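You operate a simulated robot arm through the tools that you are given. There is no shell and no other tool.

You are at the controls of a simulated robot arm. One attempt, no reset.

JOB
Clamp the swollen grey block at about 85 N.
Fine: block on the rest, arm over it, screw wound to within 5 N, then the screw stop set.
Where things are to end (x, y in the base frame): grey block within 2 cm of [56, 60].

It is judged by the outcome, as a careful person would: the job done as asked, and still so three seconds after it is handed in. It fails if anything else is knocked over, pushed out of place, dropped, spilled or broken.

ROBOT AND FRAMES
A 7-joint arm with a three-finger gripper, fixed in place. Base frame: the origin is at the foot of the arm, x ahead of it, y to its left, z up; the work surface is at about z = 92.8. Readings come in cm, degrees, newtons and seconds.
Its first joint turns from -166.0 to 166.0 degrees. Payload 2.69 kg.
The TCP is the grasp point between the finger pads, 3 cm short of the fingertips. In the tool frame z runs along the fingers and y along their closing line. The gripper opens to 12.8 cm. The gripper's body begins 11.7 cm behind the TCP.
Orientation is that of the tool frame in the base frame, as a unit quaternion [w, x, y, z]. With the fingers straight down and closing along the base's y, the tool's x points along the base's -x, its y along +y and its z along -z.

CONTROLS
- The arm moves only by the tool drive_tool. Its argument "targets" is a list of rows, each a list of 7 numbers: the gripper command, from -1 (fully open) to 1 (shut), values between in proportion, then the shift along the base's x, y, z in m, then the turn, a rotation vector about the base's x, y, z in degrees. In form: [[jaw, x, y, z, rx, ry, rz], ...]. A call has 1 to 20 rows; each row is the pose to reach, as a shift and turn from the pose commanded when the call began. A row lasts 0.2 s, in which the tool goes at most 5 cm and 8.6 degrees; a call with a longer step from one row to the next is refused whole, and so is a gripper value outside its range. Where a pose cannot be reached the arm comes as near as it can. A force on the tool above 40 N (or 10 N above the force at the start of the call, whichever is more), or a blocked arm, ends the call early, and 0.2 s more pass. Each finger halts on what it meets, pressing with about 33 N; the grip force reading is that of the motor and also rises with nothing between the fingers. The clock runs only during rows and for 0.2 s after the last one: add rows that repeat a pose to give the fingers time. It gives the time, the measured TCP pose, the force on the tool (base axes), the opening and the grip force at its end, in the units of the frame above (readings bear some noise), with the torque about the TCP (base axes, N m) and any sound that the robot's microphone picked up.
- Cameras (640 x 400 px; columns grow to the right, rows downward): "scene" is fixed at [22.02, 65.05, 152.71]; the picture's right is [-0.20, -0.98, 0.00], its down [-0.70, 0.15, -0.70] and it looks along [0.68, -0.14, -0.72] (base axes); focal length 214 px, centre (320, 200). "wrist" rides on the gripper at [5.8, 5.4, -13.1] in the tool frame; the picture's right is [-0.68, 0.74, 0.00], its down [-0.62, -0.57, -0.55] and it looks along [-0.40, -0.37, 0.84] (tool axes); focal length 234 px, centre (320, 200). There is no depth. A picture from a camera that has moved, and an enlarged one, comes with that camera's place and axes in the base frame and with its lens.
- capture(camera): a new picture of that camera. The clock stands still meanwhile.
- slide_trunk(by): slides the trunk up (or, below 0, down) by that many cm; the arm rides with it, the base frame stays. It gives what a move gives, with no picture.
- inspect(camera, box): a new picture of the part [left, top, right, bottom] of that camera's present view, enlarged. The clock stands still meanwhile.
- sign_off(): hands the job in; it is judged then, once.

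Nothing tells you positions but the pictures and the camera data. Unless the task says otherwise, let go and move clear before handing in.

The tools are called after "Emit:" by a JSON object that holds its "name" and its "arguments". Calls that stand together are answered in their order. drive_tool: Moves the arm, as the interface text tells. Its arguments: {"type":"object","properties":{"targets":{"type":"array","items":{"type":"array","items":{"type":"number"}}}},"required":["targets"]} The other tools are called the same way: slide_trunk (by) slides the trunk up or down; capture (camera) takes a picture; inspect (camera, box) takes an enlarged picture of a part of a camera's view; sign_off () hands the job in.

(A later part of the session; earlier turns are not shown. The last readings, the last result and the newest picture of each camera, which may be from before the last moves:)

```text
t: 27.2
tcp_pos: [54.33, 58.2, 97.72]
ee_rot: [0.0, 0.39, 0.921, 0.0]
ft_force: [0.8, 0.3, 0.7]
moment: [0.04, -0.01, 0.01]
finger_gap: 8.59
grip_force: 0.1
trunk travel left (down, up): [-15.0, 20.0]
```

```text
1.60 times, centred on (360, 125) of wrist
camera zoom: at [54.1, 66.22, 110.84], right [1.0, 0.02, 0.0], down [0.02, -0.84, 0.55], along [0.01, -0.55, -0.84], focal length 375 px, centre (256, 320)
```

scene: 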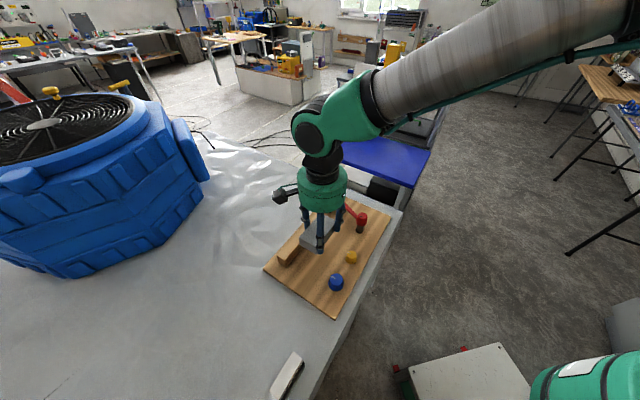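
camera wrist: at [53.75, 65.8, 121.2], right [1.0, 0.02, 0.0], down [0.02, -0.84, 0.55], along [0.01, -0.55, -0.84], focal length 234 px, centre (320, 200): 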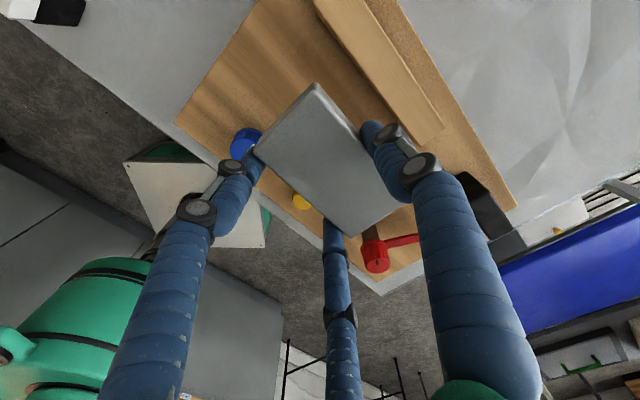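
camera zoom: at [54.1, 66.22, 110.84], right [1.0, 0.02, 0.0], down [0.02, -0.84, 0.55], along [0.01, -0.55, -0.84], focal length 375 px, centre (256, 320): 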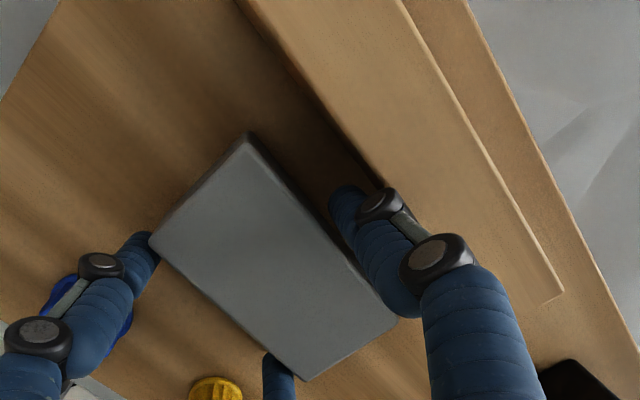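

The fingers are free of the block with the rail still clear. Rising straight up and then viewing the result.

Emit:
{"name": "drive_tool", "arguments": {"targets": [[-0.34, 0, 0, 0.02, 0, 0, 0], [-0.34, 0, 0, 0.05, 0, 0, 0], [-0.34, 0, 0, 0.09, 0, 0, 0], [-0.34, 0, 0, 0.13, 0, 0, 0], [-0.34, 0, 0, 0.17, 0, 0, 0], [-0.34, 0, 0, 0.17, 0, 0, 0]]}}

Emit:
{"name": "capture", "arguments": {"camera": "wrist"}}

Emit:
{"name": "inspect", "arguments": {"camera": "scene", "box": [250, 180, 410, 320]}}

```text
t: 28.6
tcp_pos: [54.25, 58.37, 114.69]
ee_rot: [0.0, 0.391, 0.92, 0.0]
ft_force: [0.0, -0.3, 0.5]
moment: [0.04, -0.01, -0.03]
finger_gap: 8.58
grip_force: 0.1
trunk travel left (down, up): [-15.0, 20.0]
```

```text
taken
camera wrist: at [54.02, 66.28, 127.84], right [1.0, 0.02, 0.0], down [0.02, -0.84, 0.55], along [0.01, -0.55, -0.84], focal length 234 px, centre (320, 200)
```

wrist: 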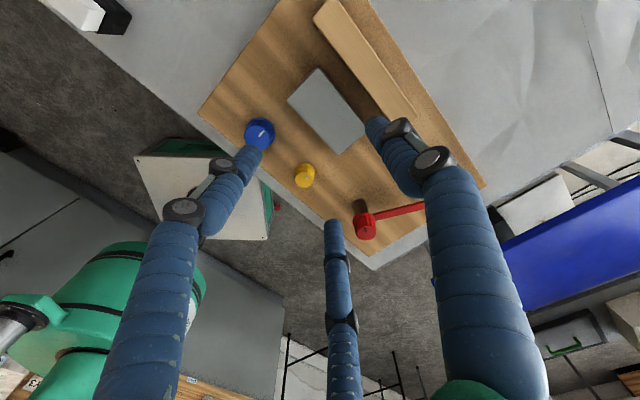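

```text
2.86 times, centred on (330, 250) of scene
camera zoom: at [22.02, 65.05, 152.71], right [-0.2, -0.98, 0.0], down [-0.7, 0.15, -0.7], along [0.68, -0.14, -0.72], focal length 613 px, centre (291, 57)
```

zoom: 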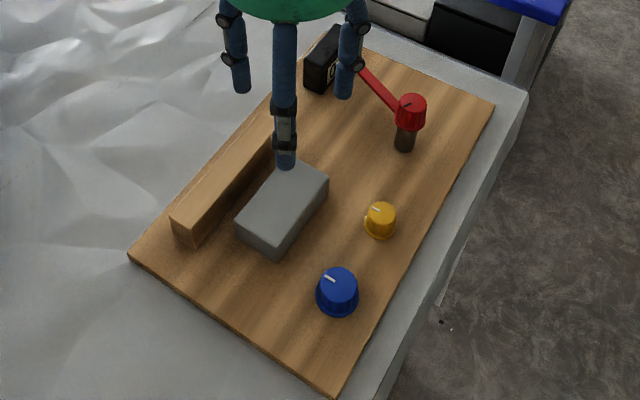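

The block rests on the board next to the rail. I'll measure its position closely before working with the arm.

Emit:
{"name": "inspect", "arguments": {"camera": "wrist", "box": [270, 40, 390, 170]}}

Emit:
{"name": "inspect", "arguments": {"camera": "scene", "box": [300, 215, 340, 250]}}

```text
3.08 times, centred on (330, 105) of wrist
camera zoom: at [54.02, 66.28, 127.84], right [1.0, 0.02, 0.0], down [0.02, -0.84, 0.55], along [0.01, -0.55, -0.84], focal length 720 px, centre (289, 492)
```

zoom: 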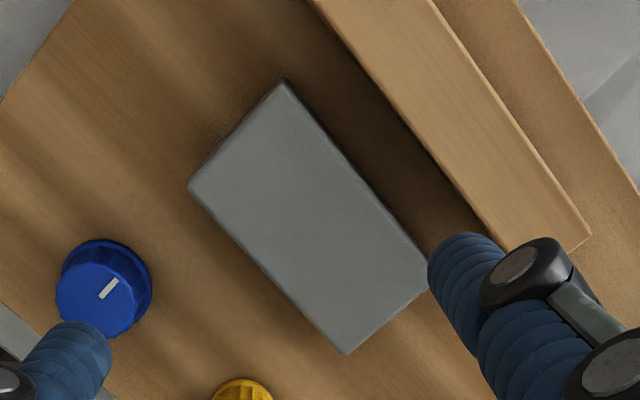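

```text
11.43 times, centred on (320, 232) of scene
camera zoom: at [22.02, 65.05, 152.71], right [-0.2, -0.98, 0.0], down [-0.7, 0.15, -0.7], along [0.68, -0.14, -0.72], focal length 2451 px, centre (320, -171)
```

zoom: 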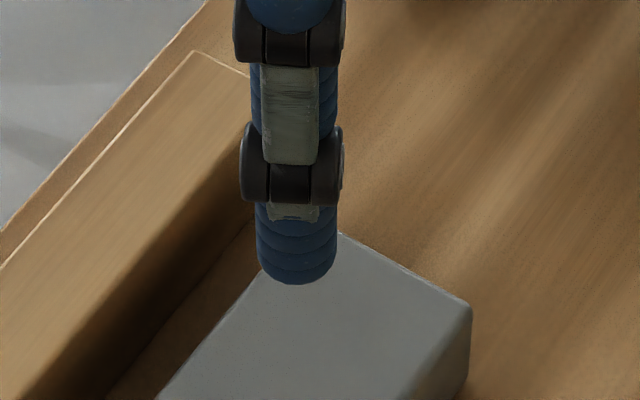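

The block centre comes out at about [55.2, 59.0], some 1.3 cm from target and inside tolerance, and there is still room to nudge it. Next I'll hover over the red knob to study the arm's height and the knob.

Emit:
{"name": "drive_tool", "arguments": {"targets": [[-0.34, 0.013, -0.028, 0, 0, 0, 7], [-0.34, 0.026, -0.057, 0, 0, 0, 14], [-0.34, 0.039, -0.085, 0, 0, 0, 21], [-0.34, 0.052, -0.114, 0, 0, 0, 28], [-0.34, 0.065, -0.142, 0, 0, 0, 34], [-0.34, 0.065, -0.142, 0, 0, 0, 34]]}}

Emit:
{"name": "capture", "arguments": {"camera": "wrist"}}

Emit:
{"name": "inspect", "arguments": {"camera": "scene", "box": [250, 160, 410, 320]}}

```text
t: 30.0
tcp_pos: [60.97, 44.17, 114.77]
ee_rot: [0.0, 0.104, 0.995, 0.0]
ft_force: [0.4, -0.1, 0.0]
moment: [0.08, 0.04, 0.01]
finger_gap: 8.6
grip_force: 0.1
trunk travel left (down, up): [-15.0, 20.0]
```

```text
taken
camera wrist: at [56.27, 50.56, 127.95], right [0.81, 0.58, 0.0], down [0.49, -0.68, 0.55], along [0.32, -0.45, -0.84], focal length 234 px, centre (320, 200)
```

wrist: 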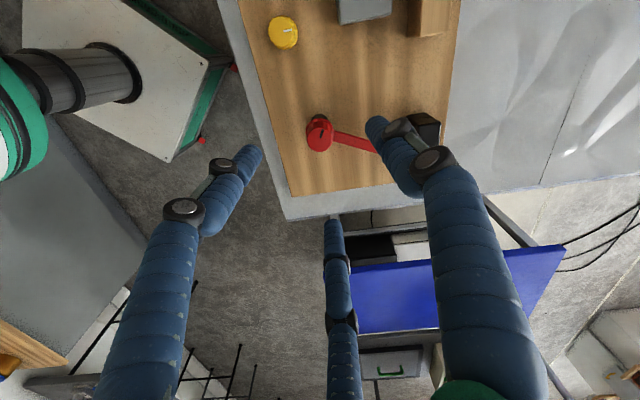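

```text
2.50 times, centred on (330, 240) of scene
camera zoom: at [22.02, 65.05, 152.71], right [-0.2, -0.98, 0.0], down [-0.7, 0.15, -0.7], along [0.68, -0.14, -0.72], focal length 536 px, centre (295, 100)
```

zoom: 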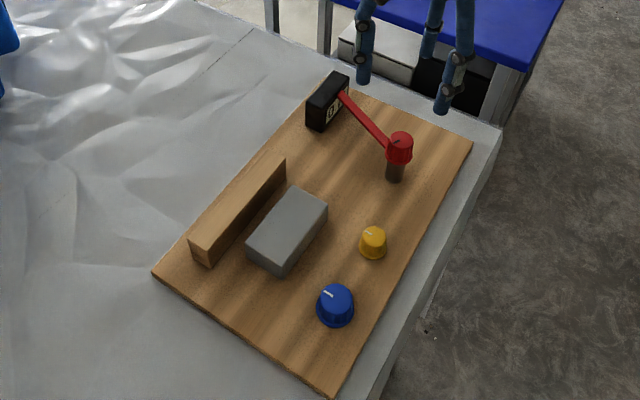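

Now the scene view is open. I'll zoom on the red knob/arm from the wrist and on the whole fixture from the scene camera to check heights and the block's centre again.

Emit:
{"name": "inspect", "arguments": {"camera": "wrist", "box": [290, 90, 400, 170]}}

Emit:
{"name": "inspect", "arguments": {"camera": "scene", "box": [290, 220, 350, 280]}}

Emit:
{"name": "inspect", "arguments": {"camera": "scene", "box": [320, 182, 380, 242]}}

```text
5.00 times, centred on (345, 130) of wrist
camera zoom: at [56.27, 50.56, 127.95], right [0.81, 0.58, 0.0], down [0.49, -0.68, 0.55], along [0.32, -0.45, -0.84], focal length 1171 px, centre (195, 550)
```

zoom: 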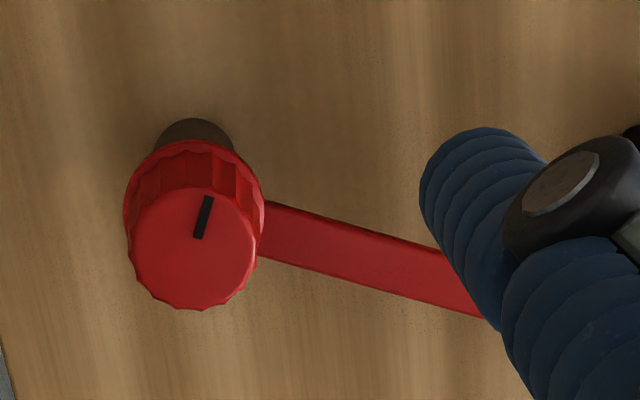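

```text
6.67 times, centred on (320, 250) of scene
camera zoom: at [22.02, 65.05, 152.71], right [-0.2, -0.98, 0.0], down [-0.7, 0.15, -0.7], along [0.68, -0.14, -0.72], focal length 1430 px, centre (320, -133)
```

zoom: 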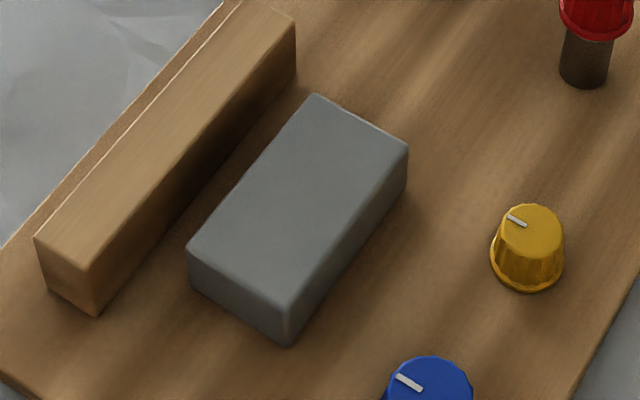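

```text
6.67 times, centred on (350, 212) of scene
camera zoom: at [22.02, 65.05, 152.71], right [-0.2, -0.98, 0.0], down [-0.7, 0.15, -0.7], along [0.68, -0.14, -0.72], focal length 1430 px, centre (120, 120)
```

zoom: 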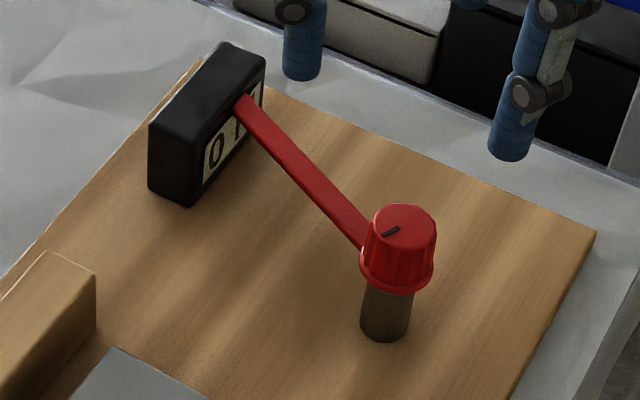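

Pivot is at about [61.0, 43.4], knob top at z ≈ 101.5, with the arm at z ≈ 98.5, about 1 cm above the block's top. With this yaw the arm lies midway between two fingers, so I'll descend around the red knob, grip it and try a small turn.

Emit:
{"name": "drive_tool", "arguments": {"targets": [[-0.34, 0.001, -0.007, -0.03, 0, 0, 0], [-0.34, 0.001, -0.007, -0.06, 0, 0, 0], [-0.34, 0.001, -0.007, -0.09, 0, 0, 0], [-0.34, 0.001, -0.007, -0.115, 0, 0, 0], [-0.34, 0.001, -0.007, -0.127, 0, 0, 0], [-0.34, 0.001, -0.007, -0.127, 0, 0, 0]]}}

Emit:
{"name": "capture", "arguments": {"camera": "wrist"}}

Emit:
{"name": "inspect", "arguments": {"camera": "scene", "box": [310, 160, 400, 250]}}

```text
t: 31.4
tcp_pos: [60.86, 43.37, 101.97]
ee_rot: [0.0, 0.104, 0.995, 0.0]
ft_force: [0.2, 0.2, -0.4]
moment: [-0.01, 0.0, -0.03]
finger_gap: 8.57
grip_force: 0.1
trunk travel left (down, up): [-15.0, 20.0]
```

```text
taken
camera wrist: at [56.31, 49.86, 115.13], right [0.82, 0.58, 0.0], down [0.48, -0.68, 0.55], along [0.32, -0.45, -0.84], focal length 234 px, centre (320, 200)
```

wrist: 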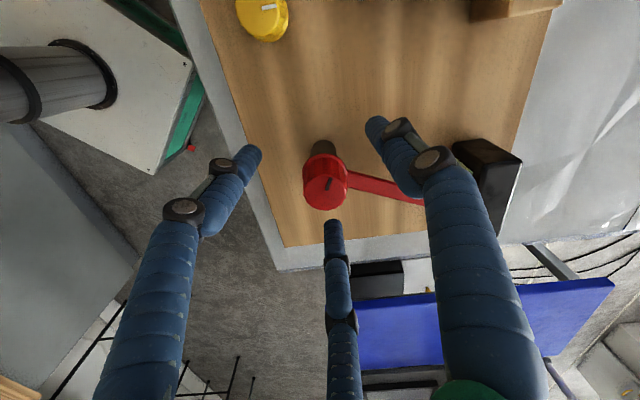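

```text
4.44 times, centred on (355, 205) of scene
camera zoom: at [22.02, 65.05, 152.71], right [-0.2, -0.98, 0.0], down [-0.7, 0.15, -0.7], along [0.68, -0.14, -0.72], focal length 953 px, centre (164, 178)
```

zoom: 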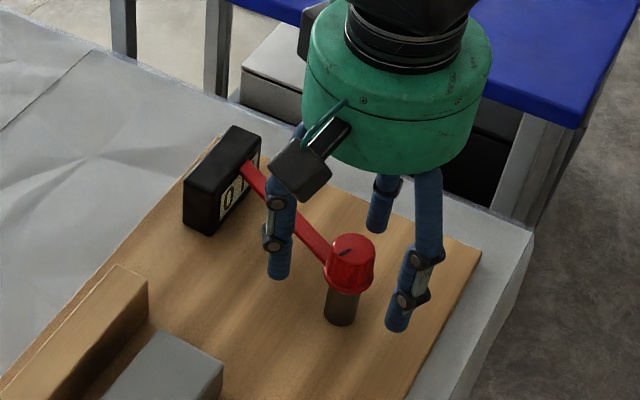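

Emit:
{"name": "inspect", "arguments": {"camera": "wrist", "box": [270, 120, 390, 240]}}

```text
3.33 times, centred on (330, 180) of wrist
camera zoom: at [56.31, 49.86, 115.13], right [0.82, 0.58, 0.0], down [0.48, -0.68, 0.55], along [0.32, -0.45, -0.84], focal length 781 px, centre (287, 267)
```

zoom: 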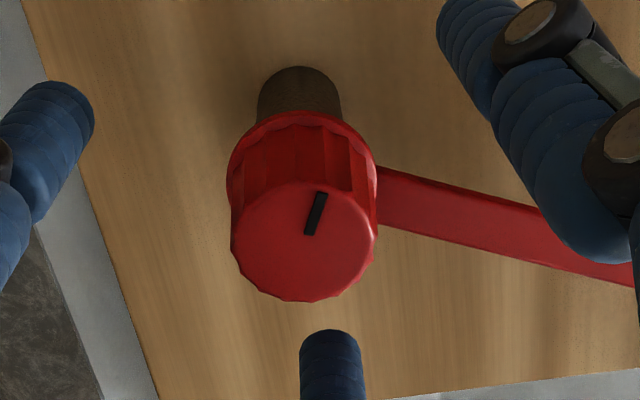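

From this close the knob's axis is at about [61.45, 43.25]; I'll shift 0.55 cm to centre on it and close gently in steps.

Emit:
{"name": "drive_tool", "arguments": {"targets": [[-0.34, 0.005, -0.001, 0, 0, 0, 0], [0, 0.005, -0.001, 0, 0, 0, 0], [0.3, 0.005, -0.001, 0, 0, 0, 0], [0.6, 0.005, -0.001, 0, 0, 0, 0], [1, 0.005, -0.001, 0, 0, 0, 0], [1, 0.005, -0.001, 0, 0, 0, 0]]}}

Emit:
{"name": "capture", "arguments": {"camera": "wrist"}}

Emit:
{"name": "inspect", "arguments": {"camera": "scene", "box": [310, 160, 400, 250]}}

```text
t: 32.8
tcp_pos: [61.53, 43.14, 102.03]
ee_rot: [0.0, 0.104, 0.995, 0.001]
ft_force: [18.7, -18.0, -1.5]
moment: [-0.71, -0.64, -0.04]
finger_gap: 3.03
grip_force: 45.3
trunk travel left (down, up): [-15.0, 20.0]
```

```text
taken
camera wrist: at [56.91, 49.61, 115.2], right [0.82, 0.58, 0.0], down [0.48, -0.68, 0.55], along [0.32, -0.45, -0.84], focal length 234 px, centre (320, 200)
```

wrist: 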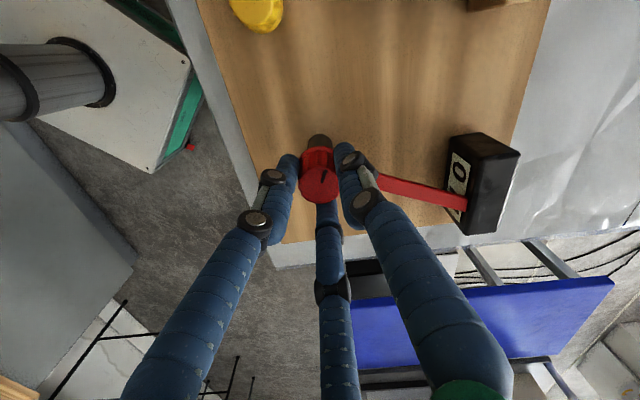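

```text
4.44 times, centred on (355, 205) of scene
camera zoom: at [22.02, 65.05, 152.71], right [-0.2, -0.98, 0.0], down [-0.7, 0.15, -0.7], along [0.68, -0.14, -0.72], focal length 953 px, centre (164, 178)
```

zoom: 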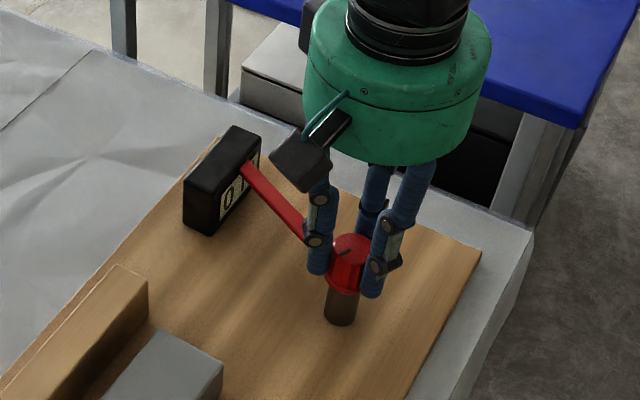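

The knob is gripped at 3.0 cm, but a 26 N side load shows I'm slightly off-centre. I'll ease the tool 2 mm in the direction it's being pushed.

Emit:
{"name": "drive_tool", "arguments": {"targets": [[1, 0.001, -0.001, 0, 0, 0, 0], [1, 0.002, -0.002, 0, 0, 0, 0], [1, 0.002, -0.002, 0, 0, 0, 0]]}}

```text
t: 33.6
tcp_pos: [61.5, 43.14, 102.15]
ee_rot: [0.0, 0.105, 0.994, -0.001]
ft_force: [0.5, 1.4, -1.2]
moment: [0.33, 0.08, -0.06]
finger_gap: 3.08
grip_force: 44.8
trunk travel left (down, up): [-15.0, 20.0]
```

Side load is gone. Now a small test turn of +16° about the vertical.

Emit:
{"name": "drive_tool", "arguments": {"targets": [[1, 0, 0, 0, 0, 0, 4], [1, 0, 0, 0, 0, 0, 8], [1, 0, 0, 0, 0, 0, 12], [1, 0, 0, 0, 0, 0, 16], [1, 0, 0, 0, 0, 0, 16]]}}

Emit:
{"name": "inspect", "arguments": {"camera": "scene", "box": [310, 160, 400, 250]}}

Emit:
{"name": "capture", "arguments": {"camera": "wrist"}}

```text
t: 34.8
tcp_pos: [61.47, 43.19, 102.11]
ee_rot: [0.0, -0.035, 0.999, 0.0]
ft_force: [-2.4, 3.0, 0.7]
moment: [0.07, 0.09, 0.0]
finger_gap: 3.08
grip_force: 44.7
trunk travel left (down, up): [-15.0, 20.0]
```

```text
4.44 times, centred on (355, 205) of scene
camera zoom: at [22.02, 65.05, 152.71], right [-0.2, -0.98, 0.0], down [-0.7, 0.15, -0.7], along [0.68, -0.14, -0.72], focal length 953 px, centre (164, 178)
```

zoom: 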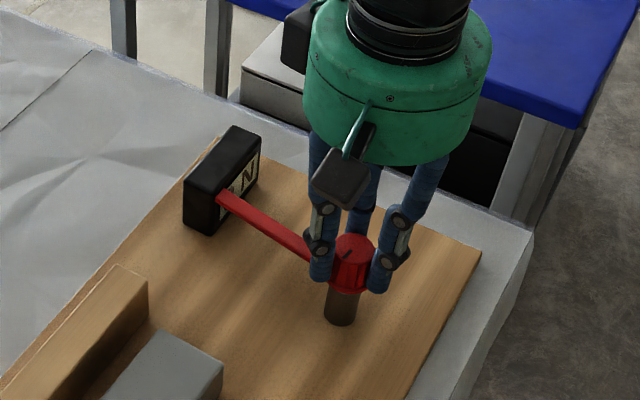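

```text
taken
camera wrist: at [55.29, 48.07, 115.2], right [0.62, 0.78, 0.0], down [0.65, -0.52, 0.55], along [0.43, -0.34, -0.84], focal length 234 px, centre (320, 200)
```

wrist: 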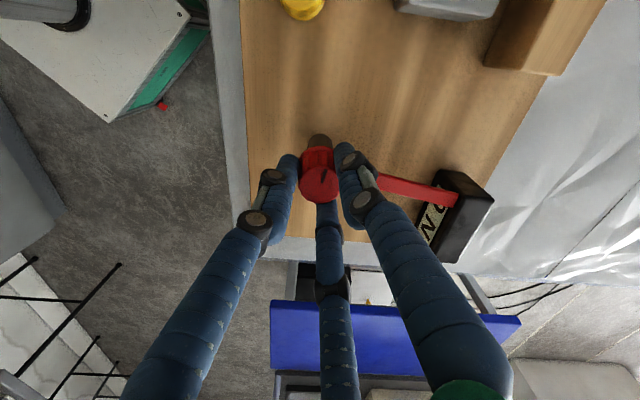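

The red knob carries the arm, and the readout now clearly shows "0 N". Before swinging on I want the arm's exact length relative to the block, so I'll zoom.

Emit:
{"name": "inspect", "arguments": {"camera": "scene", "box": [330, 185, 380, 235]}}

Emit:
{"name": "inspect", "arguments": {"camera": "wrist", "box": [360, 150, 500, 260]}}

```text
8.00 times, centred on (355, 210) of scene
camera zoom: at [22.02, 65.05, 152.71], right [-0.2, -0.98, 0.0], down [-0.7, 0.15, -0.7], along [0.68, -0.14, -0.72], focal length 1716 px, centre (40, 120)
```

zoom: 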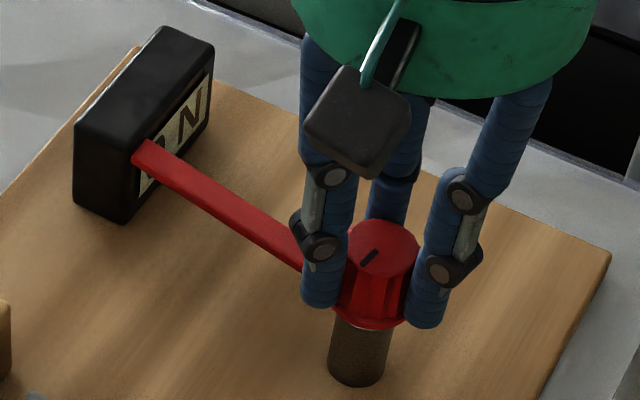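

```text
3.64 times, centred on (430, 205) of wrist
camera zoom: at [55.29, 48.07, 115.2], right [0.62, 0.78, 0.0], down [0.65, -0.52, 0.55], along [0.43, -0.34, -0.84], focal length 852 px, centre (-80, 182)
```

zoom: 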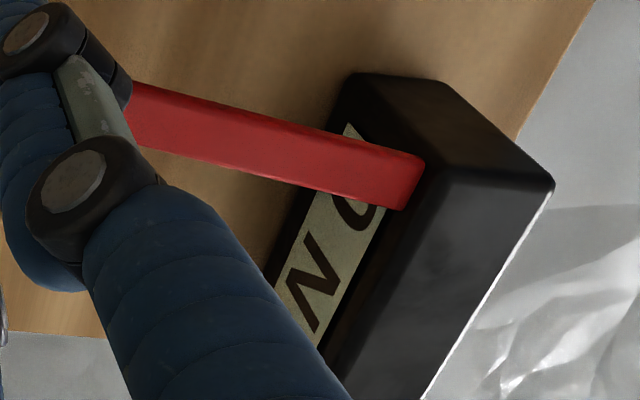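

The arm is about 12 cm long from its pivot. I'll swing it further round toward the block in stages and watch where its tip ends up.

Emit:
{"name": "drive_tool", "arguments": {"targets": [[1, 0, 0, 0, 0, 0, 6], [1, 0, 0, 0, 0, 0, 12], [1, 0, 0, 0, 0, 0, 18], [1, 0, 0, 0, 0, 0, 24], [1, 0, 0, 0, 0, 0, 30], [1, 0, 0, 0, 0, 0, 36], [1, 0, 0, 0, 0, 0, 42], [1, 0, 0, 0, 0, 0, 42]]}}

Emit:
{"name": "inspect", "arguments": {"camera": "scene", "box": [270, 170, 400, 290]}}

Emit:
{"name": "capture", "arguments": {"camera": "wrist"}}

```text
t: 36.6
tcp_pos: [61.55, 43.06, 102.04]
ee_rot: [-0.001, -0.39, 0.921, 0.0]
ft_force: [-7.4, 1.8, 5.2]
moment: [0.04, 0.28, 0.03]
finger_gap: 3.08
grip_force: 45.3
trunk travel left (down, up): [-15.0, 20.0]
```

```text
3.33 times, centred on (335, 230) of scene
camera zoom: at [22.02, 65.05, 152.71], right [-0.2, -0.98, 0.0], down [-0.7, 0.15, -0.7], along [0.68, -0.14, -0.72], focal length 715 px, centre (270, 100)
```

zoom: 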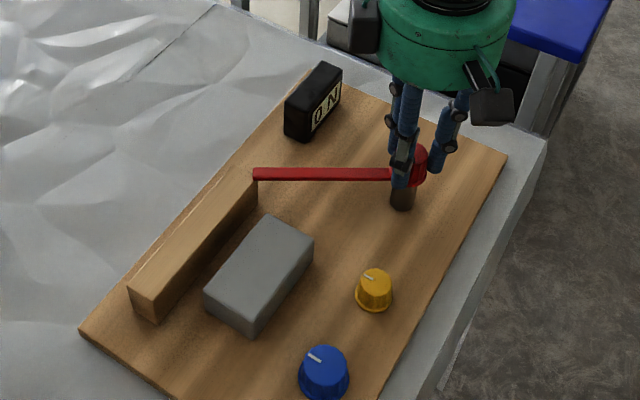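

```text
taken
camera wrist: at [53.58, 42.62, 115.2], right [-0.06, 1.0, 0.0], down [0.83, 0.05, 0.55], along [0.55, 0.03, -0.84], focal length 234 px, centre (320, 200)
```

wrist: 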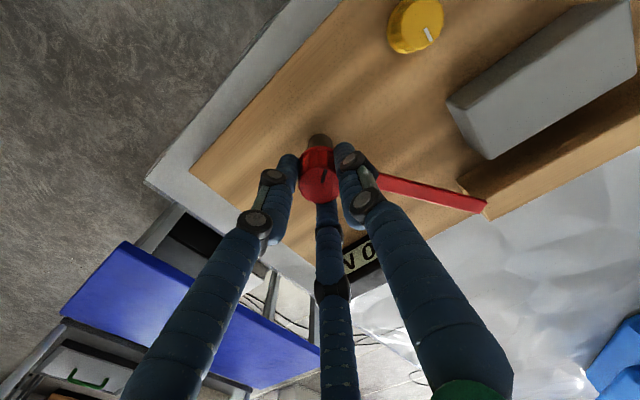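

Now unobstructed, the arm is actually about 15 cm long (its tip was hidden in the readout before), so it reaches the block. I'll check the height margin in a zoom before swinging over.

Emit:
{"name": "inspect", "arguments": {"camera": "scene", "box": [300, 205, 360, 265]}}

Emit:
{"name": "inspect", "arguments": {"camera": "wrist", "box": [360, 60, 640, 260]}}

```text
6.67 times, centred on (330, 235) of scene
camera zoom: at [22.02, 65.05, 152.71], right [-0.2, -0.98, 0.0], down [-0.7, 0.15, -0.7], along [0.68, -0.14, -0.72], focal length 1430 px, centre (253, -33)
```

zoom: 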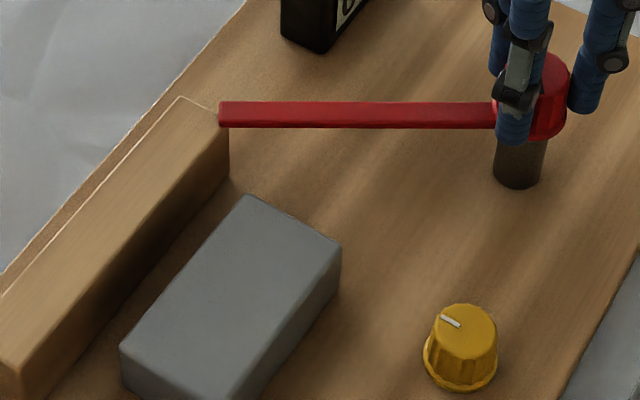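

```text
2.00 times, centred on (500, 160) of wrist
camera zoom: at [53.58, 42.62, 115.2], right [-0.06, 1.0, 0.0], down [0.83, 0.05, 0.55], along [0.55, 0.03, -0.84], focal length 468 px, centre (-40, 280)
```

zoom: 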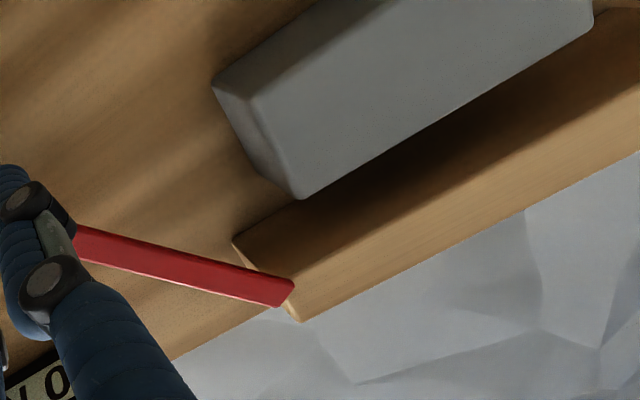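

Triangulating, the arm's top is at z ≈ 97.9 (underside ~97.1) and the block's top at z ≈ 96.4, so it clears. I'll swing on slowly by about 31° so the arm points at the block's centre.

Emit:
{"name": "drive_tool", "arguments": {"targets": [[1, 0, 0, 0, 0, 0, 5], [1, 0, 0, 0, 0, 0, 10], [1, 0, 0, 0, 0, 0, 15], [1, 0, 0, 0, 0, 0, 20], [1, 0, 0, 0, 0, 0, 25], [1, 0, 0, 0, 0, 0, 31], [1, 0, 0, 0, 0, 0, 31]]}}

Emit:
{"name": "inspect", "arguments": {"camera": "scene", "box": [270, 170, 400, 290]}}

Emit:
{"name": "capture", "arguments": {"camera": "wrist"}}

```text
t: 38.2
tcp_pos: [61.48, 43.12, 102.04]
ee_rot: [0.0, -0.622, 0.783, 0.0]
ft_force: [-6.7, -0.7, 7.4]
moment: [0.0, 0.23, 0.02]
finger_gap: 3.08
grip_force: 45.6
trunk travel left (down, up): [-15.0, 20.0]
```

```text
3.33 times, centred on (335, 230) of scene
camera zoom: at [22.02, 65.05, 152.71], right [-0.2, -0.98, 0.0], down [-0.7, 0.15, -0.7], along [0.68, -0.14, -0.72], focal length 715 px, centre (270, 100)
```

zoom: 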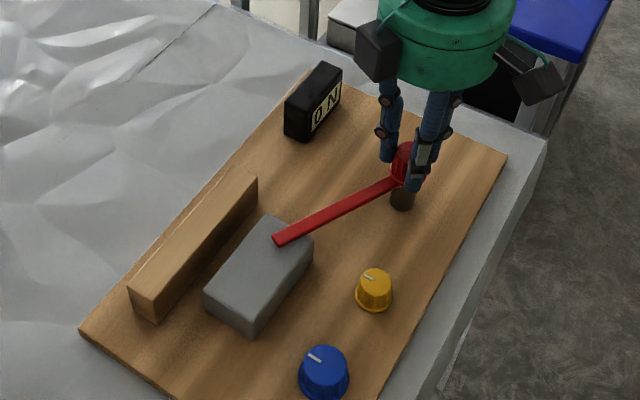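

```text
taken
camera wrist: at [54.98, 38.61, 115.19], right [-0.57, 0.82, 0.0], down [0.69, 0.47, 0.55], along [0.45, 0.31, -0.84], focal length 234 px, centre (320, 200)
```

wrist: 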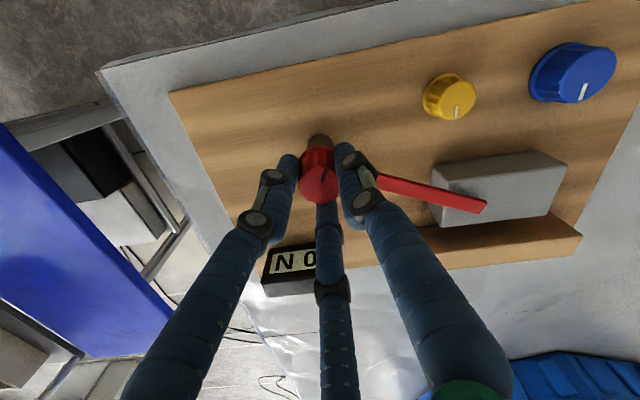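

The arm now lies over the block, block unmoved, readout 0 N. I'll release the knob and rise.

Emit:
{"name": "drive_tool", "arguments": {"targets": [[0.5, 0, 0, 0, 0, 0, 0], [0.2, 0, 0, 0, 0, 0, 0], [0, 0, 0, 0, 0, 0, 0], [0, 0, 0, 0.02, 0, 0, 0], [0, 0, 0, 0.05, 0, 0, 0], [0, 0, 0, 0.09, 0, 0, 0], [0, 0, 0, 0.13, 0, 0, 0], [0, 0, 0, 0.13, 0, 0, 0]]}}

Emit:
{"name": "inspect", "arguments": {"camera": "scene", "box": [270, 170, 400, 300]}}

Emit:
{"name": "capture", "arguments": {"camera": "wrist"}}

```text
t: 40.0
tcp_pos: [61.67, 43.2, 115.01]
ee_rot: [0.0, -0.622, 0.783, 0.0]
ft_force: [0.9, 0.4, 0.3]
moment: [0.03, -0.05, 0.05]
finger_gap: 6.4
grip_force: 0.0
trunk travel left (down, up): [-15.0, 20.0]
```

```text
3.08 times, centred on (335, 235) of scene
camera zoom: at [22.02, 65.05, 152.71], right [-0.2, -0.98, 0.0], down [-0.7, 0.15, -0.7], along [0.68, -0.14, -0.72], focal length 660 px, centre (274, 92)
```

zoom: 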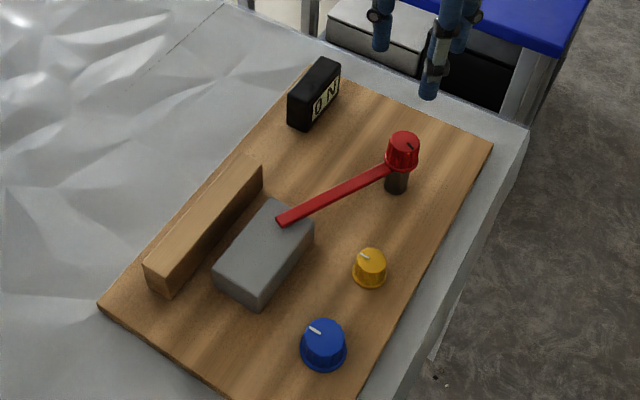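

```text
taken
camera wrist: at [55.08, 38.72, 128.11], right [-0.56, 0.83, 0.0], down [0.69, 0.47, 0.55], along [0.45, 0.31, -0.84], focal length 234 px, centre (320, 200)
```

wrist: 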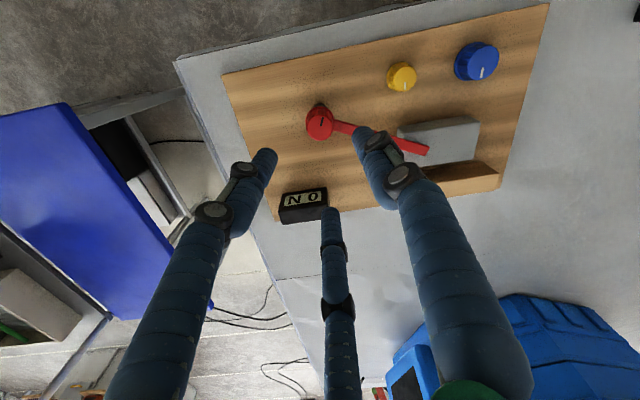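

Arm is over the block and stays. Next I need to identify the screw: I'll zoom in on the blue and yellow knobs to fix their positions.

Emit:
{"name": "inspect", "arguments": {"camera": "wrist", "box": [370, 20, 520, 120]}}

Emit:
{"name": "inspect", "arguments": {"camera": "scene", "box": [320, 235, 370, 295]}}

```text
4.00 times, centred on (445, 70) of wrist
camera zoom: at [55.08, 38.72, 128.11], right [-0.56, 0.83, 0.0], down [0.69, 0.47, 0.55], along [0.45, 0.31, -0.84], focal length 937 px, centre (-180, 720)
```

zoom: 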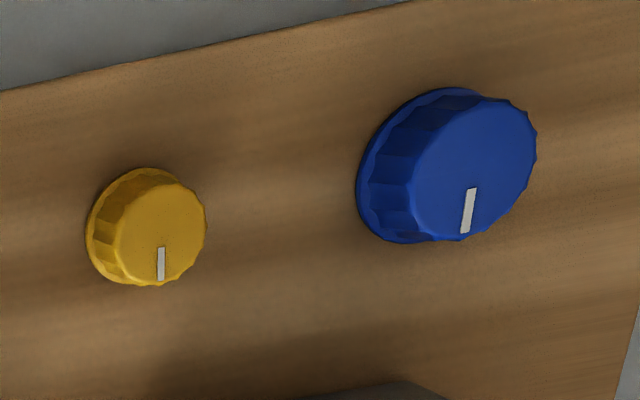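

```text
6.67 times, centred on (345, 265) of scene
camera zoom: at [22.02, 65.05, 152.71], right [-0.2, -0.98, 0.0], down [-0.7, 0.15, -0.7], along [0.68, -0.14, -0.72], focal length 1430 px, centre (153, -233)
```

zoom: 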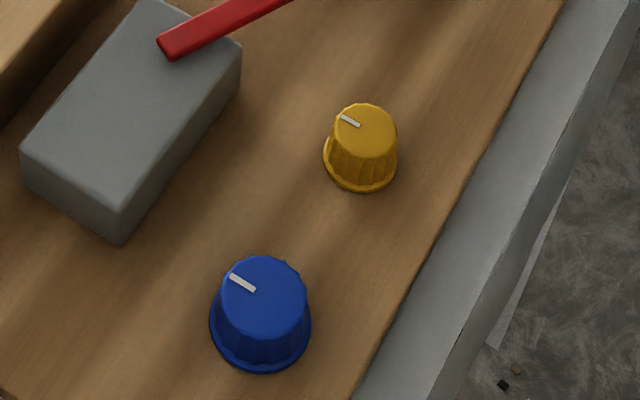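

Blue knob: top at about [45.5, 55.7], z ≈ 95.9, 4 cm wide; yellow: about [51.8, 49.5], 3 cm wide. I'll try the larger blue knob as the screw first, moving above it to centre.

Emit:
{"name": "drive_tool", "arguments": {"targets": [[0, -0.033, 0.025, 0, 0, 0, 0], [0, -0.066, 0.05, 0, 0, 0, 0], [0, -0.099, 0.075, 0, 0, 0, 0], [0, -0.132, 0.1, 0, 0, 0, 0], [0, -0.164, 0.126, 0, 0, 0, 0], [0, -0.164, 0.126, -0.04, 0, 0, 0], [0, -0.164, 0.126, -0.08, 0, 0, 0], [0, -0.164, 0.126, -0.08, 0, 0, 0]]}}

Emit:
{"name": "capture", "arguments": {"camera": "wrist"}}

Emit:
{"name": "inspect", "arguments": {"camera": "wrist", "box": [260, 100, 380, 220]}}

```text
t: 41.8
tcp_pos: [45.13, 55.74, 107.09]
ee_rot: [0.0, -0.623, 0.783, 0.0]
ft_force: [-0.2, 0.8, 0.5]
moment: [-0.05, 0.09, -0.01]
finger_gap: 6.39
grip_force: 0.1
trunk travel left (down, up): [-15.0, 20.0]
```

```text
taken
camera wrist: at [38.66, 51.15, 120.22], right [-0.57, 0.82, 0.0], down [0.69, 0.47, 0.55], along [0.45, 0.31, -0.84], focal length 234 px, centre (320, 200)
```

wrist: 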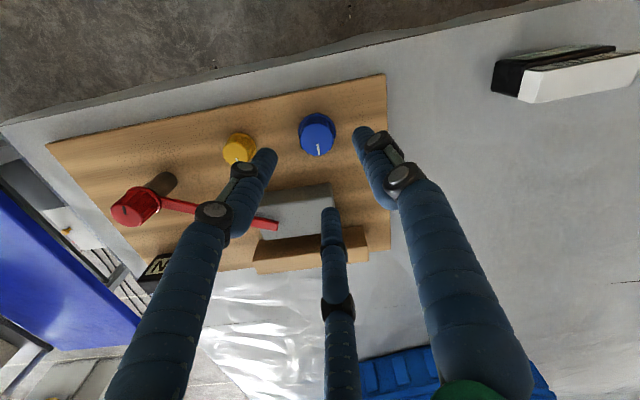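

```text
3.33 times, centred on (320, 160) of wrist
camera zoom: at [38.66, 51.15, 120.22], right [-0.57, 0.82, 0.0], down [0.69, 0.47, 0.55], along [0.45, 0.31, -0.84], focal length 781 px, centre (320, 333)
```

zoom: 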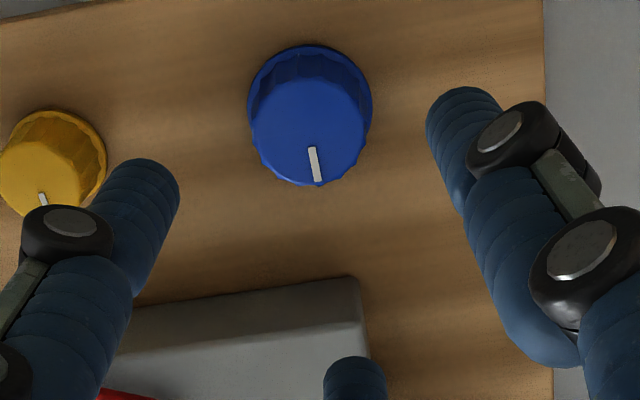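

Blue knob's centre ≈ [45.5, 55.5]. Descending most of the way and re-checking centring before the final drop.

Emit:
{"name": "drive_tool", "arguments": {"targets": [[0, 0.004, -0.0025, -0.03, 0, 0, 0], [0, 0.004, -0.0025, -0.06, 0, 0, 0], [0, 0.004, -0.0025, -0.07, 0, 0, 0], [0, 0.004, -0.0025, -0.07, 0, 0, 0]]}}

Emit:
{"name": "inspect", "arguments": {"camera": "wrist", "box": [250, 100, 400, 240]}}

Emit:
{"name": "inspect", "arguments": {"camera": "scene", "box": [280, 210, 380, 310]}}

```text
t: 42.8
tcp_pos: [45.44, 55.54, 99.99]
ee_rot: [-0.001, -0.622, 0.783, 0.0]
ft_force: [-0.6, 0.1, 1.4]
moment: [-0.02, 0.01, 0.01]
finger_gap: 6.39
grip_force: 0.0
trunk travel left (down, up): [-15.0, 20.0]
```

```text
2.86 times, centred on (325, 170) of wrist
camera zoom: at [38.85, 51.0, 113.18], right [-0.57, 0.82, 0.0], down [0.69, 0.47, 0.55], along [0.45, 0.31, -0.84], focal length 669 px, centre (306, 286)
```

zoom: 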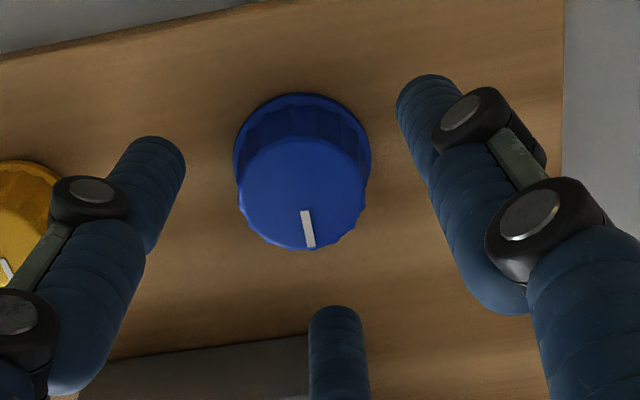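

```text
4.00 times, centred on (330, 260) of scene
camera zoom: at [22.02, 65.05, 152.71], right [-0.2, -0.98, 0.0], down [-0.7, 0.15, -0.7], along [0.68, -0.14, -0.72], focal length 858 px, centre (280, -40)
```

zoom: 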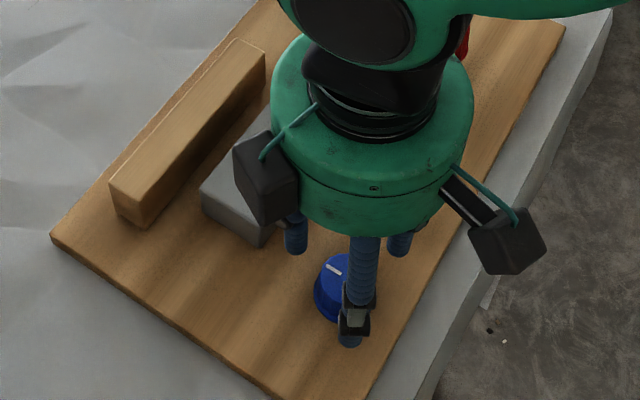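

Centred within a millimetre or so. Final descent to z ≈ 97.2 and close on the blue knob.

Emit:
{"name": "drive_tool", "arguments": {"targets": [[0, 0.001, 0, -0.015, 0, 0, 0], [0, 0.001, 0, -0.027, 0, 0, 0], [0, 0.001, 0, -0.027, 0, 0, 0], [0.3, 0.001, 0, -0.027, 0, 0, 0], [0.6, 0.001, 0, -0.027, 0, 0, 0], [1, 0.001, 0, -0.027, 0, 0, 0], [1, 0.001, 0, -0.027, 0, 0, 0]]}}

Emit:
{"name": "capture", "arguments": {"camera": "wrist"}}

Emit:
{"name": "capture", "arguments": {"camera": "scene"}}

```text
t: 44.4
tcp_pos: [45.47, 55.44, 97.39]
ee_rot: [0.0, -0.622, 0.783, 0.0]
ft_force: [9.0, -7.4, -2.3]
moment: [-0.26, -0.37, -0.09]
finger_gap: 3.67
grip_force: 45.0
trunk travel left (down, up): [-15.0, 20.0]
```

```text
taken
camera wrist: at [39.05, 51.01, 110.47], right [-0.56, 0.83, 0.0], down [0.69, 0.47, 0.55], along [0.45, 0.31, -0.84], focal length 234 px, centre (320, 200)
```

wrist: 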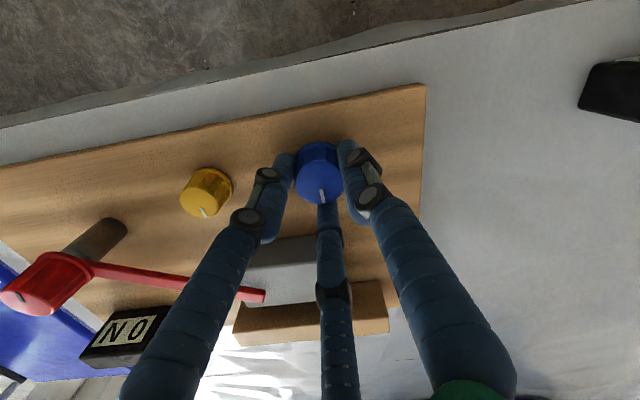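

```text
taken
```

scene: 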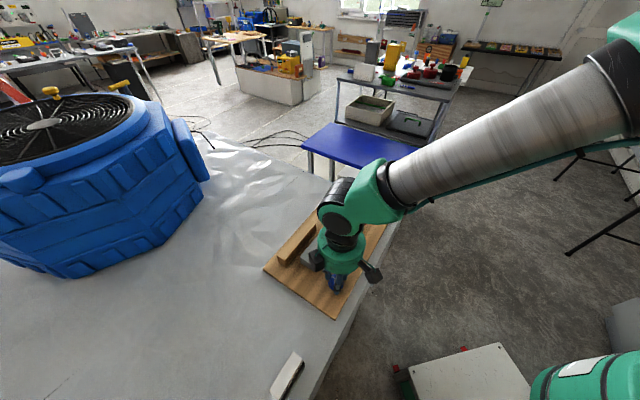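

The blue knob is gripped (3.7 cm), and from here the wrist camera can see the readout. Test turn: 16° clockwise.

Emit:
{"name": "drive_tool", "arguments": {"targets": [[1, 0.0005, -0.0005, 0, 0, 0, -4], [1, 0.001, -0.001, 0, 0, 0, -8], [1, 0.001, -0.001, 0, 0, 0, -12], [1, 0.001, -0.001, 0, 0, 0, -16], [1, 0.001, -0.001, 0, 0, 0, -16]]}}

Emit:
{"name": "capture", "arguments": {"camera": "wrist"}}

```text
t: 45.6
tcp_pos: [45.49, 55.43, 97.34]
ee_rot: [-0.001, -0.507, 0.862, -0.001]
ft_force: [-15.7, 13.4, -8.7]
moment: [0.59, 0.74, -0.02]
finger_gap: 3.65
grip_force: 44.7
trunk travel left (down, up): [-15.0, 20.0]
```

```text
taken
camera wrist: at [38.08, 53.0, 110.47], right [-0.32, 0.95, 0.0], down [0.79, 0.26, 0.55], along [0.52, 0.17, -0.84], focal length 234 px, centre (320, 200)
```

wrist: 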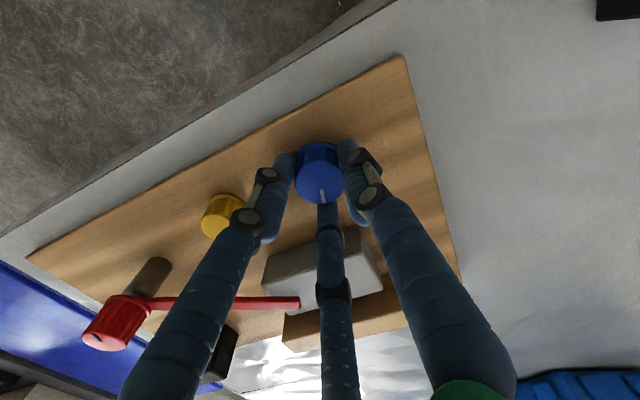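

The knob turns freely; I over-corrected sideways by under a millimetre, so I'll ease back and turn another 16° to bring the readout between the fingers.

Emit:
{"name": "drive_tool", "arguments": {"targets": [[1, -0.0003, 0.0003, 0, 0, 0, -4], [1, -0.0006, 0.0005, 0, 0, 0, -8], [1, -0.0006, 0.0005, 0, 0, 0, -12], [1, -0.0006, 0.0005, 0, 0, 0, -16], [1, -0.0006, 0.0005, 0, 0, 0, -16]]}}

Emit:
{"name": "capture", "arguments": {"camera": "wrist"}}

Emit:
{"name": "inspect", "arguments": {"camera": "scene", "box": [270, 160, 400, 310]}}

```text
t: 46.8
tcp_pos: [45.61, 55.49, 97.45]
ee_rot: [0.0, -0.382, 0.924, -0.001]
ft_force: [-21.5, 15.2, -9.8]
moment: [0.42, 0.67, -0.01]
finger_gap: 3.64
grip_force: 45.5
trunk travel left (down, up): [-15.0, 20.0]
```

```text
taken
camera wrist: at [37.68, 55.17, 110.47], right [-0.04, 1.0, 0.0], down [0.84, 0.04, 0.55], along [0.55, 0.02, -0.84], focal length 234 px, centre (320, 200)
```

wrist: 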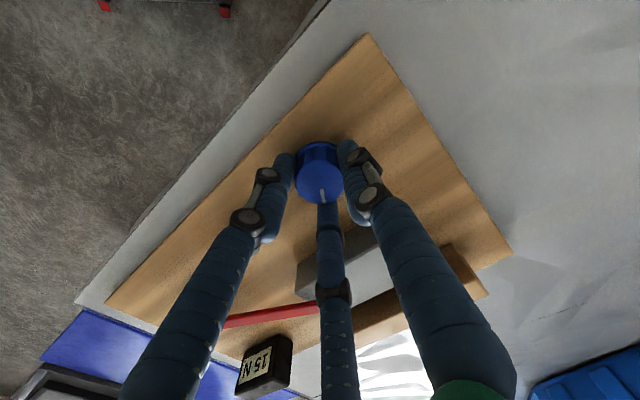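

```text
2.67 times, centred on (335, 235) of scene
camera zoom: at [22.02, 65.05, 152.71], right [-0.2, -0.98, 0.0], down [-0.7, 0.15, -0.7], along [0.68, -0.14, -0.72], focal length 572 px, centre (280, 107)
```

zoom: 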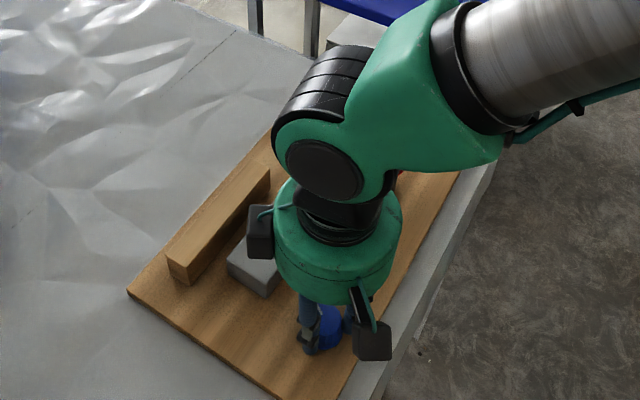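

The readout is showing something like 15 N, so blue is the screw and clockwise tightens. Zooming to read it exactly.

Emit:
{"name": "inspect", "arguments": {"camera": "wrist", "box": [225, 325, 305, 400]}}

```text
5.33 times, centred on (265, 362) of wrist
camera zoom: at [37.68, 55.17, 110.47], right [-0.04, 1.0, 0.0], down [0.84, 0.04, 0.55], along [0.55, 0.02, -0.84], focal length 1249 px, centre (613, -667)
```

zoom: 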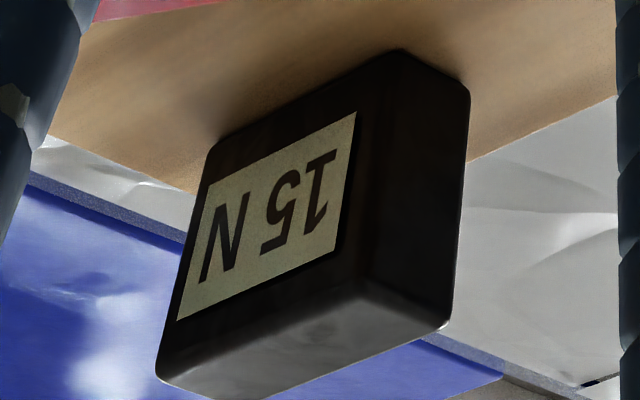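

15 N after 32°. I'll relieve the side load first, then continue in modest steps while reading the display.

Emit:
{"name": "drive_tool", "arguments": {"targets": [[1, -0.0005, 0.0004, 0.0003, 0, 0, 0], [1, -0.001, 0.0007, 0.0005, 0, 0, 0], [1, -0.001, 0.0007, 0.0005, 0, 0, 0]]}}

Emit:
{"name": "inspect", "arguments": {"camera": "wrist", "box": [225, 325, 305, 400]}}

```text
t: 47.6
tcp_pos: [45.59, 55.44, 97.31]
ee_rot: [0.001, -0.383, 0.924, -0.001]
ft_force: [-6.2, 2.2, -18.8]
moment: [-0.17, -0.14, -0.01]
finger_gap: 3.65
grip_force: 44.9
trunk travel left (down, up): [-15.0, 20.0]
```

```text
5.33 times, centred on (265, 362) of wrist
camera zoom: at [37.69, 55.18, 110.48], right [-0.04, 1.0, 0.0], down [0.84, 0.04, 0.55], along [0.55, 0.02, -0.84], focal length 1249 px, centre (613, -667)
```

zoom: 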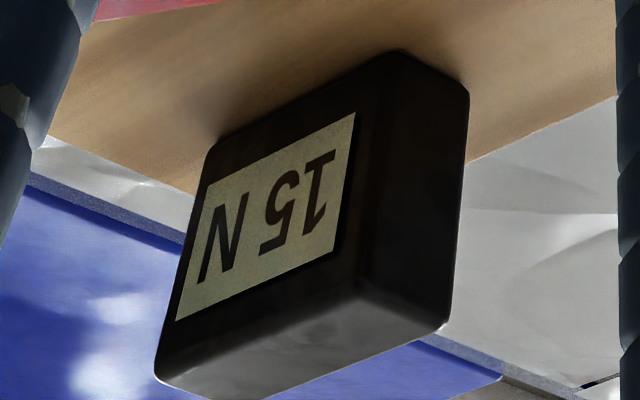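

Side load relieved, but lifting raised the vertical pull, so I'll go back down 1 mm while turning another 16°.

Emit:
{"name": "drive_tool", "arguments": {"targets": [[1, 0, 0, -0.0005, 0, 0, -4], [1, -0.0002, 0, -0.001, 0, 0, -8], [1, -0.0002, 0, -0.001, 0, 0, -12], [1, -0.0002, 0, -0.001, 0, 0, -16], [1, -0.0002, 0, -0.001, 0, 0, -16]]}}

Emit:
{"name": "capture", "arguments": {"camera": "wrist"}}

```text
t: 48.8
tcp_pos: [45.69, 55.47, 97.46]
ee_rot: [0.0, -0.249, 0.968, 0.0]
ft_force: [-1.2, -0.1, -7.8]
moment: [-0.02, -0.01, 0.02]
finger_gap: 3.66
grip_force: 44.7
trunk travel left (down, up): [-15.0, 20.0]
```

```text
taken
camera wrist: at [37.88, 57.35, 110.47], right [0.24, 0.97, 0.0], down [0.81, -0.2, 0.55], along [0.53, -0.13, -0.84], focal length 234 px, centre (320, 200)
```

wrist: 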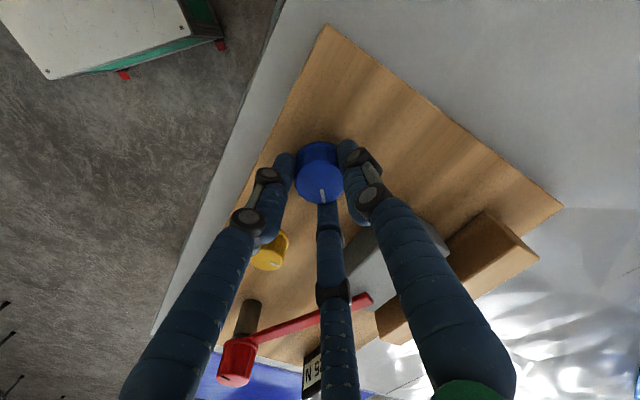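

Emit:
{"name": "inspect", "arguments": {"camera": "wrist", "box": [280, 330, 400, 400]}}

Emit:
{"name": "inspect", "arguments": {"camera": "scene", "box": [300, 160, 380, 240]}}

```text
5.33 times, centred on (340, 365) of wrist
camera zoom: at [37.88, 57.35, 110.47], right [0.24, 0.97, 0.0], down [0.81, -0.2, 0.55], along [0.53, -0.13, -0.84], focal length 1249 px, centre (213, -680)
```

zoom: 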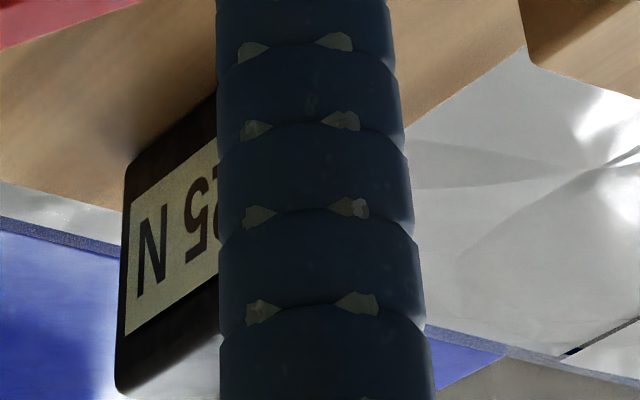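

```text
5.00 times, centred on (340, 200) of scene
camera zoom: at [22.02, 65.05, 152.71], right [-0.2, -0.98, 0.0], down [-0.7, 0.15, -0.7], along [0.68, -0.14, -0.72], focal length 1072 px, centre (220, 200)
```

zoom: 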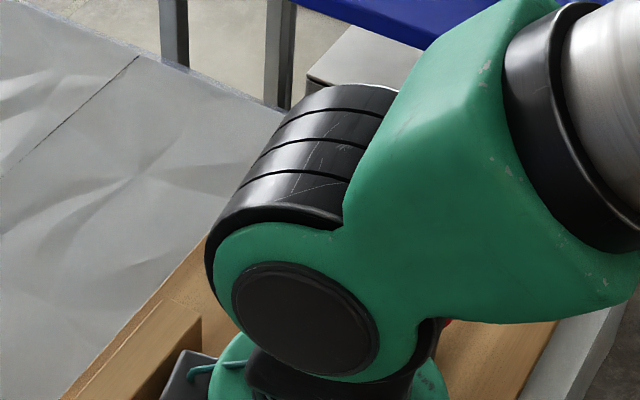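

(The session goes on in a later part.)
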